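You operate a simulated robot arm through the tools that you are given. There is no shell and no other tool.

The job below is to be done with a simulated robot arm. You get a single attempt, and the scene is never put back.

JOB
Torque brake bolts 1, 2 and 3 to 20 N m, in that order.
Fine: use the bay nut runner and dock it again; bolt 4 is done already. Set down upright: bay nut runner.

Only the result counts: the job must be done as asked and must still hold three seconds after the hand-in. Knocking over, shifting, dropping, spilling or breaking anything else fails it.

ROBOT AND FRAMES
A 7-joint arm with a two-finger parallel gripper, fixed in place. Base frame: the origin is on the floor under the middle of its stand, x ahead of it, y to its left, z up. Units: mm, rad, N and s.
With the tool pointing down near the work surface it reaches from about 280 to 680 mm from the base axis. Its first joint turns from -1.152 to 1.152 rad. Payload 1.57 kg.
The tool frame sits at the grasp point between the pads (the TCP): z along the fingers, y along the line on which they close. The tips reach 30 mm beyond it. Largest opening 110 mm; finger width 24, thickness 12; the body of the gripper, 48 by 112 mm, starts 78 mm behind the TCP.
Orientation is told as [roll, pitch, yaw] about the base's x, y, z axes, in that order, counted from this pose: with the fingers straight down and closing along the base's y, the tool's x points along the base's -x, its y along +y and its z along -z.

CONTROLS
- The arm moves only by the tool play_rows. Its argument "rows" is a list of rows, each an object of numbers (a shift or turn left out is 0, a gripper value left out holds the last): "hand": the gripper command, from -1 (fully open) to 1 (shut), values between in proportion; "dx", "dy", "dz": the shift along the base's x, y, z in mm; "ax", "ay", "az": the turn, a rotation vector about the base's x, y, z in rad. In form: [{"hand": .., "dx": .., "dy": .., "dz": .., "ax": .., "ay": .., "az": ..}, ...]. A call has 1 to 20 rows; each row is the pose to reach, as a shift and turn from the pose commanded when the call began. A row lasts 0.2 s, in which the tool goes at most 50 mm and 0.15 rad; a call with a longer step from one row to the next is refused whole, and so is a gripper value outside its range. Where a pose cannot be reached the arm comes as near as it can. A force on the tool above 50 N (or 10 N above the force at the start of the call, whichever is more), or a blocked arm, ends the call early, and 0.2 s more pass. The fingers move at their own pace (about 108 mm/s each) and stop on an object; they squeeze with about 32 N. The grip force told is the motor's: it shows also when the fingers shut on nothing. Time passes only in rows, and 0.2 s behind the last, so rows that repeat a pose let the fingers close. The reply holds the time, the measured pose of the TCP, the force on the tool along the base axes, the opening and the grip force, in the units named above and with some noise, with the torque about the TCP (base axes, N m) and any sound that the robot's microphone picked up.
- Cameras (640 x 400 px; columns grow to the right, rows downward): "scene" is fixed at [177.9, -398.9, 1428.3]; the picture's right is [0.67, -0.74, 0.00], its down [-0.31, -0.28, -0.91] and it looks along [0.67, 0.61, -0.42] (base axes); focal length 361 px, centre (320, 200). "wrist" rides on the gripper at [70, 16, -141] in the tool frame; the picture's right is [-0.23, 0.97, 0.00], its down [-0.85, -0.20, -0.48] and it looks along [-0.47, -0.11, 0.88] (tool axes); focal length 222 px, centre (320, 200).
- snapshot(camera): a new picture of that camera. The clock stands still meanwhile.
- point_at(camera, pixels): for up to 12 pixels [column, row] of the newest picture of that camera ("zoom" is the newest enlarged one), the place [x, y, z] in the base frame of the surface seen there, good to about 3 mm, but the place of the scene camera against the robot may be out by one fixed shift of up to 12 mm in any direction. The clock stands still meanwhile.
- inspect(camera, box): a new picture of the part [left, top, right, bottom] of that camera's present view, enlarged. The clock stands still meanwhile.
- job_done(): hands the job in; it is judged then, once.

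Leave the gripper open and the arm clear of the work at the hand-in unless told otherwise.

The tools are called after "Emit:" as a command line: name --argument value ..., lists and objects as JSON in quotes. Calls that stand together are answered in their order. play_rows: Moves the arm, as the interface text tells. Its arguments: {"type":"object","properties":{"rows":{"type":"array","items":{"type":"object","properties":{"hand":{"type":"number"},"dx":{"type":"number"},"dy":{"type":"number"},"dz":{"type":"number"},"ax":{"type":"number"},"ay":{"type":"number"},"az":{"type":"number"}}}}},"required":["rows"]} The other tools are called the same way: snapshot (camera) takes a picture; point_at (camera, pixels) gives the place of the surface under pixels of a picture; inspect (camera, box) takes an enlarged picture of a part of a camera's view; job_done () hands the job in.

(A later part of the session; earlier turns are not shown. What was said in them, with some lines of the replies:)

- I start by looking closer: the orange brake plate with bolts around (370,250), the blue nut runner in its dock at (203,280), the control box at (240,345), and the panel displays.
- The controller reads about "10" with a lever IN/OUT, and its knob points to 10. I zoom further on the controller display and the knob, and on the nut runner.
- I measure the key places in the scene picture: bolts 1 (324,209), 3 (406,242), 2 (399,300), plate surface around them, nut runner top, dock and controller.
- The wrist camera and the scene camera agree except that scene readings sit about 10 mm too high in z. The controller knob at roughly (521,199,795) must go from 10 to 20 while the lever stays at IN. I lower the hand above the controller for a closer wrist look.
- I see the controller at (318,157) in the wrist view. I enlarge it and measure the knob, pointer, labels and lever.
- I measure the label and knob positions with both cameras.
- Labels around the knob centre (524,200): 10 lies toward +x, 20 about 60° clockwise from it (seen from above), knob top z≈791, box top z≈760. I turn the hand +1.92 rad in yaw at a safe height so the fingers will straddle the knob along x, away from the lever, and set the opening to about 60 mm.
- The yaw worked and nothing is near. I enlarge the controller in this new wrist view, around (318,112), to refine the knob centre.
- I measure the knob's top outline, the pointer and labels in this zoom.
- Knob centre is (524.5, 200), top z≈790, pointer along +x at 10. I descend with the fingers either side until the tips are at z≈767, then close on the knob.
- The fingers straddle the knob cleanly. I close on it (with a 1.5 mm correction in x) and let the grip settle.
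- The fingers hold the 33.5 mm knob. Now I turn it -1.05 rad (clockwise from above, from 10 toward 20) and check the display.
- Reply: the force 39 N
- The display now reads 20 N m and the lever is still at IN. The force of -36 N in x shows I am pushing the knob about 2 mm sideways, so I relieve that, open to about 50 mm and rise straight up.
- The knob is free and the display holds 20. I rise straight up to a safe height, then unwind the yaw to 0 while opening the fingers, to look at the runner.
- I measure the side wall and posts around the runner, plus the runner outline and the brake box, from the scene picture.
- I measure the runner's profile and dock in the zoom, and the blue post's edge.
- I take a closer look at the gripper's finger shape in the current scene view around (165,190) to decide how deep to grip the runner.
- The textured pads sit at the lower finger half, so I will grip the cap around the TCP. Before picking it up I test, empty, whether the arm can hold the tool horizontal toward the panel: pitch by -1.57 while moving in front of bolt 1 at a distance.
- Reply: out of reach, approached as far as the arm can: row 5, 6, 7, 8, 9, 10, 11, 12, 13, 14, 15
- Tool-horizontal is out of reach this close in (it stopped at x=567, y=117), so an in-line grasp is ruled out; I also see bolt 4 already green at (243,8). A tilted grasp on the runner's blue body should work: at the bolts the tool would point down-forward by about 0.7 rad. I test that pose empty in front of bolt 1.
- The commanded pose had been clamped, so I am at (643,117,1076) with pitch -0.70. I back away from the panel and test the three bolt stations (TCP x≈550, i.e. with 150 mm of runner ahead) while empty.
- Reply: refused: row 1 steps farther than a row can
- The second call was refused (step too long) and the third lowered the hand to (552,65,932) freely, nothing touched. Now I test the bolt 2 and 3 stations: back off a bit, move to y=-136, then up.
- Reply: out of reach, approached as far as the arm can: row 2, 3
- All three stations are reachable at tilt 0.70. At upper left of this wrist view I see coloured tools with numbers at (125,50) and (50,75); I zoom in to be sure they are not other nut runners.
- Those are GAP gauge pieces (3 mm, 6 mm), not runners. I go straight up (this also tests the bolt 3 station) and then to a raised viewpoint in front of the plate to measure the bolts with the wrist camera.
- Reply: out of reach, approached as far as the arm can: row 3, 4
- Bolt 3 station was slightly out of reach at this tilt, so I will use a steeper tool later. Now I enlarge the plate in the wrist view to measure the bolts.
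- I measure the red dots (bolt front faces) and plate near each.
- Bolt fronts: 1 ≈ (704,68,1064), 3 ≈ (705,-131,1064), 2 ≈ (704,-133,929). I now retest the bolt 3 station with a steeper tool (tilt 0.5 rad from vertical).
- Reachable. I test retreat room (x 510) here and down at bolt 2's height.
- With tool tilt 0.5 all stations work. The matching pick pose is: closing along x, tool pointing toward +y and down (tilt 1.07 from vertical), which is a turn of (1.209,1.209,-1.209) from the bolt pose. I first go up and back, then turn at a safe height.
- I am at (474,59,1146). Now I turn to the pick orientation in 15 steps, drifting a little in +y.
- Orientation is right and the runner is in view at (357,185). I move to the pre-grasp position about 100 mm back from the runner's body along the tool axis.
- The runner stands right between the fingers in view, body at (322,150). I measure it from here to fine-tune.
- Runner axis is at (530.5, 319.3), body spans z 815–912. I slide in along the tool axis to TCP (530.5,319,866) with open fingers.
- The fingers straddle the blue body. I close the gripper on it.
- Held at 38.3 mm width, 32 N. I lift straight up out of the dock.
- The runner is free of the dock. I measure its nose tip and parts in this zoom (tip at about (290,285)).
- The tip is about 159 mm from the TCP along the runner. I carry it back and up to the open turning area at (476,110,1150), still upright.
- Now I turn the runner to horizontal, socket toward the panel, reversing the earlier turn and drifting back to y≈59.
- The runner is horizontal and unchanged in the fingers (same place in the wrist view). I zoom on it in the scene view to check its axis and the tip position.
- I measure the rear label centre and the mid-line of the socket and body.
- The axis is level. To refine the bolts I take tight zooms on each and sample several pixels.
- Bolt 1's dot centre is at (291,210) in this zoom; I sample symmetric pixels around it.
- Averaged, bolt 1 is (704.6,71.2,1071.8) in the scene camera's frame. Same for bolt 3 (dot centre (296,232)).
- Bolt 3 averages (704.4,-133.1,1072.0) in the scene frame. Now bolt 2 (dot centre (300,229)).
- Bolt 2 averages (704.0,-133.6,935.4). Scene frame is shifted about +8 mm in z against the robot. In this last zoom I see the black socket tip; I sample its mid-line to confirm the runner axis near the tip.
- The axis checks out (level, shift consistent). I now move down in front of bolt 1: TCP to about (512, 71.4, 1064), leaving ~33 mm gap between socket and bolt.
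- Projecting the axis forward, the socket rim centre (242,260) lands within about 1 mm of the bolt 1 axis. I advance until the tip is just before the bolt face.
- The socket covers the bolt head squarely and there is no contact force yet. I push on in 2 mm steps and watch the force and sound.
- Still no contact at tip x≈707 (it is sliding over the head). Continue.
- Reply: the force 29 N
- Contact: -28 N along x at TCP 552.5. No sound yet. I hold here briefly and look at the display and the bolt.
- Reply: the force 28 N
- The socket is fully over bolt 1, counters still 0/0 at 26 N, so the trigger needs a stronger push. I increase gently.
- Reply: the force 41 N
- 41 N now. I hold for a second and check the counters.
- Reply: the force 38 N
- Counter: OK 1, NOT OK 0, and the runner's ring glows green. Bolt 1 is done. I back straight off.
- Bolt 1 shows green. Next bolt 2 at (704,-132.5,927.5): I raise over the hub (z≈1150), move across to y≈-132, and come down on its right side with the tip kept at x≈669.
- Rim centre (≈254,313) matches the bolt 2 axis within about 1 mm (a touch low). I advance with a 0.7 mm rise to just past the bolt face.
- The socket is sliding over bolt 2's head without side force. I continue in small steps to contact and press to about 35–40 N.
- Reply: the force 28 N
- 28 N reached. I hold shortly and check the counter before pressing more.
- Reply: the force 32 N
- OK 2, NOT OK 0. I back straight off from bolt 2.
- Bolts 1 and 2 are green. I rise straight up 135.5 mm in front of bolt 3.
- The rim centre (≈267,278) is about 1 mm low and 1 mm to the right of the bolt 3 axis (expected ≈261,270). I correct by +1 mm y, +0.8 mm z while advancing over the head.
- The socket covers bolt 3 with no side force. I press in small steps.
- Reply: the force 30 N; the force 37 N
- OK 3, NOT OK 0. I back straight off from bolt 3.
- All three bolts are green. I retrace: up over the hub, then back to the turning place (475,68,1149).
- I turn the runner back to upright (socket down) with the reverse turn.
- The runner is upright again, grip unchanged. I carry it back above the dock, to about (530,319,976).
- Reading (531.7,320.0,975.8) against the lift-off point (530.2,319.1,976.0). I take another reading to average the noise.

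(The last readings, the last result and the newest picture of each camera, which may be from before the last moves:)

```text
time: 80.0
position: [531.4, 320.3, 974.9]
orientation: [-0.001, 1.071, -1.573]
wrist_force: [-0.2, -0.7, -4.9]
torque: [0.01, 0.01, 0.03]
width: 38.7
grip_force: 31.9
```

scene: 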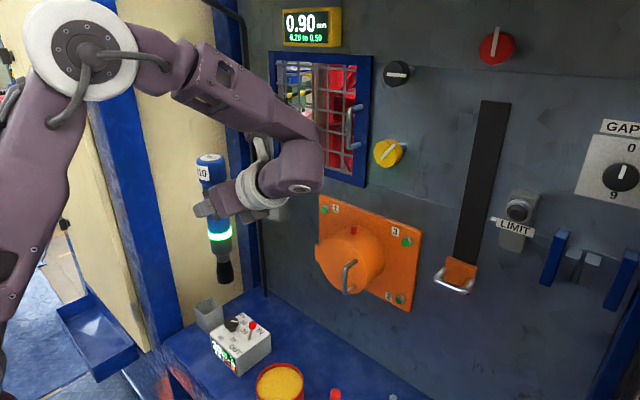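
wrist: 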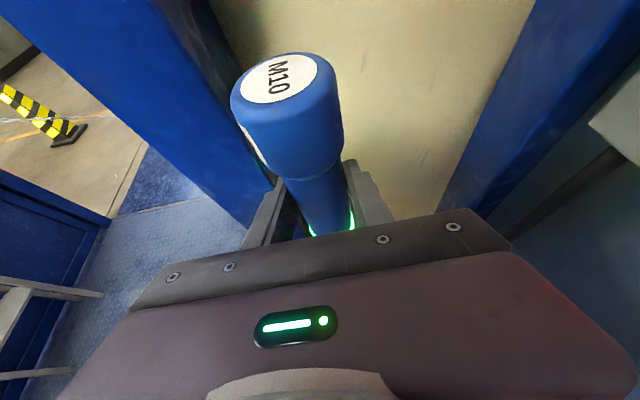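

Average is (531.4,320.4,975.1); docked pose was (529.9,319.2,866.7). I shift -1.4/-1.2 mm and lower, slowly at the end.

Emit:
play_rows --rows '[{"dx": -1.4, "dy": -1.2, "dz": -5}, {"dx": -1.4, "dy": -1.2, "dz": -25}, {"dx": -1.4, "dy": -1.2, "dz": -45}, {"dx": -1.4, "dy": -1.2, "dz": -60}, {"dx": -1.4, "dy": -1.2, "dz": -60}]'

Emit:
inspect --camera "scene" --box '[175, 240, 245, 340]'

```text
time: 81.2
position: [529.8, 318.3, 914.7]
orientation: [0.001, 1.07, -1.573]
wrist_force: [-0.8, -0.1, -5.0]
torque: [0.01, -0.01, 0.01]
width: 38.5
grip_force: 31.8
```

```text
4.00 times, centred on (210, 290) of scene
```

zoom: 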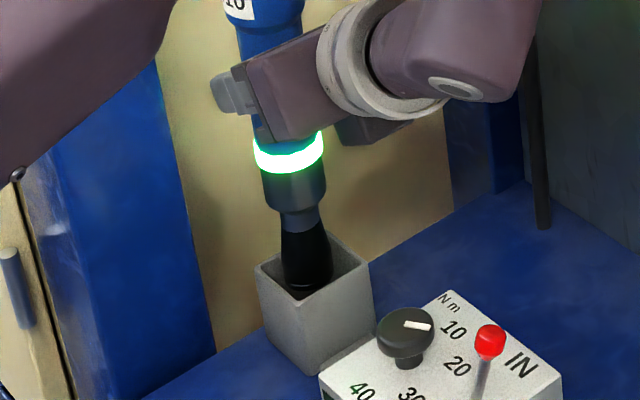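

The socket is entering the dock near its centre. I lower another 44 mm in gentle steps.

Emit:
play_rows --rows '[{"dz": -12}, {"dz": -24}, {"dz": -34}, {"dz": -41}, {"dz": -44}, {"dz": -44}]'

```text
time: 82.6
position: [528.8, 318.0, 871.1]
orientation: [0.0, 1.069, -1.574]
wrist_force: [-0.5, -0.5, -5.9]
torque: [-0.01, 0.02, 0.0]
width: 38.5
grip_force: 31.8
```

No contact yet at z=871. I step down 1 mm at a time with a 0.5/0.8 mm centring correction.

Emit:
play_rows --rows '[{"dx": 0.5, "dy": 0.8, "dz": -1}, {"dx": 0.5, "dy": 0.8, "dz": -2}, {"dx": 0.5, "dy": 0.8, "dz": -3}, {"dx": 0.5, "dy": 0.8, "dz": -3.5}]'

```text
time: 83.6
position: [530.9, 318.8, 867.7]
orientation: [-0.001, 1.07, -1.571]
wrist_force: [0.2, -0.5, -4.7]
torque: [-0.01, 0.05, 0.01]
width: 38.4
grip_force: 31.7
```

Emit:
play_rows --rows '[{"dz": -0.5}, {"dz": -1}, {"dz": -1.4}, {"dz": -1.4}]'

```text
time: 84.6
position: [530.4, 318.5, 867.1]
orientation: [0.002, 1.072, -1.57]
wrist_force: [1.5, -1.2, 8.6]
torque: [-0.37, -0.03, 0.0]
width: 38.6
grip_force: 31.7
```

The runner is seated (vertical force now +8.6 N). I ease up 0.6 mm to unload, then open the fingers gradually.

Emit:
play_rows --rows '[{"dz": 0.4}, {"dz": 0.7}, {"dz": 0.7}]'

```text
time: 85.4
position: [530.6, 319.0, 866.4]
orientation: [0.001, 1.072, -1.572]
wrist_force: [1.5, 3.1, 7.8]
torque: [0.36, -0.35, 0.02]
width: 38.6
grip_force: 32.0
```

Emit:
play_rows --rows '[{"dz": 0.4}, {"dz": 0.4}]'

Emit:
inspect --camera "scene" --box '[175, 220, 245, 340]'

```text
time: 86.0
position: [529.5, 318.5, 867.1]
orientation: [0.0, 1.071, -1.571]
wrist_force: [2.8, 3.5, 8.0]
torque: [0.22, -0.4, 0.03]
width: 38.6
grip_force: 32.3
```

```text
3.33 times, centred on (210, 280) of scene
```

zoom: 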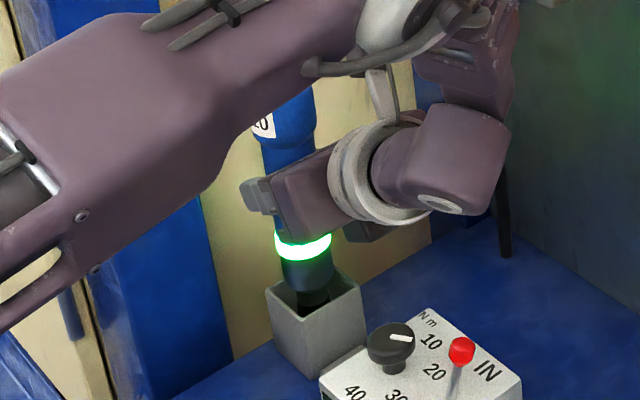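

Still +8 N upward with small side forces. I relieve a little more in the direction of the force.

Emit:
play_rows --rows '[{"dx": 0.2, "dy": 0.2, "dz": 0.5}, {"dx": 0.2, "dy": 0.2, "dz": 0.8}, {"dx": 0.2, "dy": 0.2, "dz": 0.8}]'

```text
time: 86.8
position: [530.0, 318.4, 868.0]
orientation: [-0.001, 1.069, -1.575]
wrist_force: [0.8, -0.7, -1.8]
torque: [-0.08, -0.14, -0.03]
width: 38.4
grip_force: 32.0
```

Now almost no load: the runner rests on the dock floor. I open the fingers gradually.

Emit:
play_rows --rows '[{"hand": 0.28}, {"hand": 0.25}, {"hand": 0.2}, {"hand": 0.1}, {"hand": -0.2}, {"hand": -0.6}, {"hand": -1}, {"hand": -1}]'

Emit:
snapshot --camera "wrist"

Emit:
inspect --camera "scene" --box '[175, 220, 245, 340]'

```text
time: 88.6
position: [529.4, 319.2, 866.6]
orientation: [-0.001, 1.072, -1.572]
wrist_force: [0.0, 0.8, -0.1]
torque: [-0.04, 0.0, 0.0]
width: 110.1
grip_force: 0.2
```

```text
taken
```

wrist: 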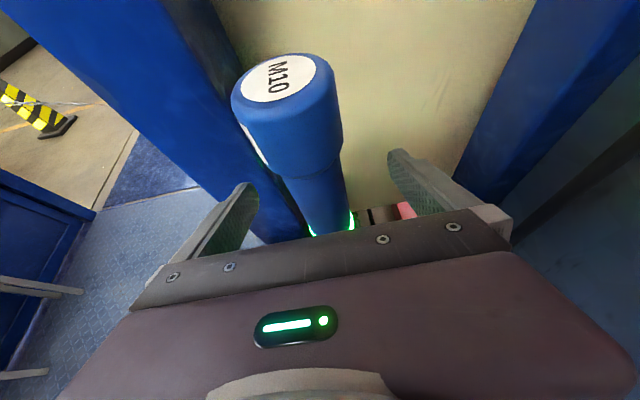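

```text
3.33 times, centred on (210, 280) of scene
```

zoom: 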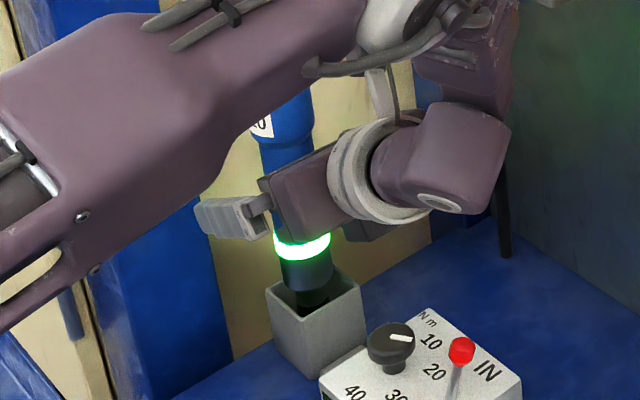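

The runner stands upright in the dock with the fingers open around it. I withdraw backwards along the tool axis, the reverse of the approach.

Emit:
play_rows --rows '[{"dy": -17, "dz": 9}, {"dy": -42, "dz": 23}, {"dy": -66, "dz": 36}, {"dy": -89, "dz": 49}, {"dy": -89, "dz": 49}]'

Emit:
snapshot --camera "wrist"

```text
time: 89.8
position: [529.8, 229.3, 917.2]
orientation: [-0.002, 1.071, -1.574]
wrist_force: [0.7, -0.4, 0.4]
torque: [0.05, -0.01, -0.01]
width: 109.8
grip_force: 0.2
```

```text
taken
```

wrist: 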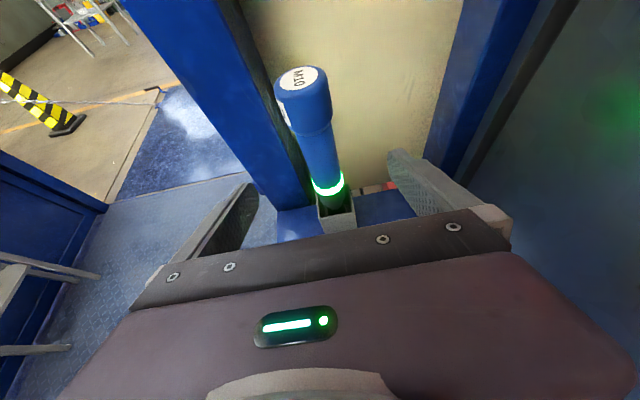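

The runner sits exactly as it did before. I move the arm up and away to (476,120,1146).

Emit:
play_rows --rows '[{"dx": 0, "dy": -10, "dz": 20}, {"dx": -6, "dy": -25, "dz": 55}, {"dx": -14, "dy": -45, "dz": 95}, {"dx": -24, "dy": -65, "dz": 135}, {"dx": -34, "dy": -85, "dz": 175}, {"dx": -45, "dy": -100, "dz": 210}, {"dx": -54, "dy": -110, "dz": 230}, {"dx": -54, "dy": -110, "dz": 230}]'

Emit:
snapshot --camera "scene"

Emit:
inspect --camera "scene" --box '[175, 220, 285, 390]'

Emit:
inspect --camera "scene" --box '[300, 180, 440, 320]'

```text
time: 91.6
position: [476.2, 119.5, 1147.2]
orientation: [-0.001, 1.07, -1.573]
wrist_force: [-0.1, -0.5, -0.9]
torque: [-0.02, -0.02, 0.0]
width: 110.1
grip_force: 0.2
```

```text
taken
```

scene: 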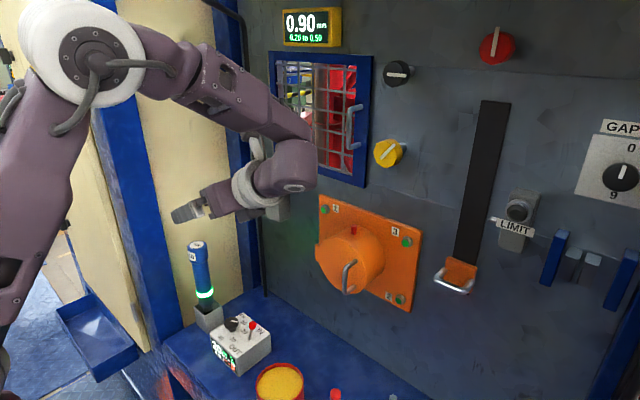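

```text
2.35 times, centred on (230, 305) of scene
```

zoom: 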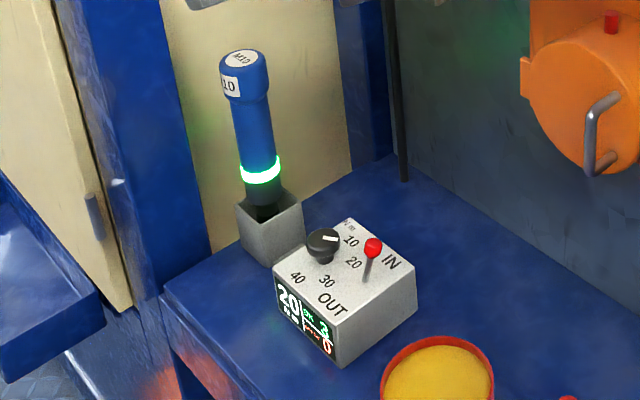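

```text
2.86 times, centred on (370, 250) of scene
```

zoom: 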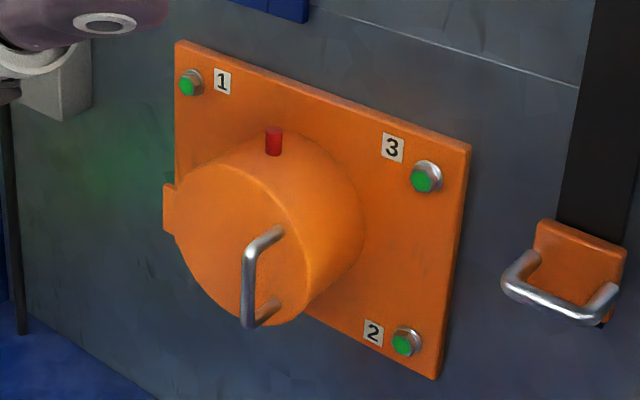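

Bolts 1, 2 and 3 are green. The controller reads 20 N m with OK 3 and NOT OK 0. The runner stands upright in its dock, the gripper is open, and the arm is clear. I hand in the job.

Emit:
job_done

```text
The job is handed in.
```

Brake bolts 1, 2 and 3 were torqued to 20 N m in that order, and the job is handed in. I don't have the verdict; the tool only confirmed that it was handed in.

- **Torque:** I turned the controller knob from 10 to 20 and left the lever at IN. After the three bolts, the display showed 20 N m with OK 3 and NOT OK 0. The marks on all three bolts went from red to green.
- **Bolt 4:** its mark was already green, and I did not touch it.
- **Nut runner:** it is back in its dock, upright and in the same position as at the start. It was still upright in the last pictures before hand-in.
- **At hand-in:** the gripper was open and the arm was clear of the work. I saw nothing else moved or knocked over. The knob stays at 20, since the job did not ask to set it back.
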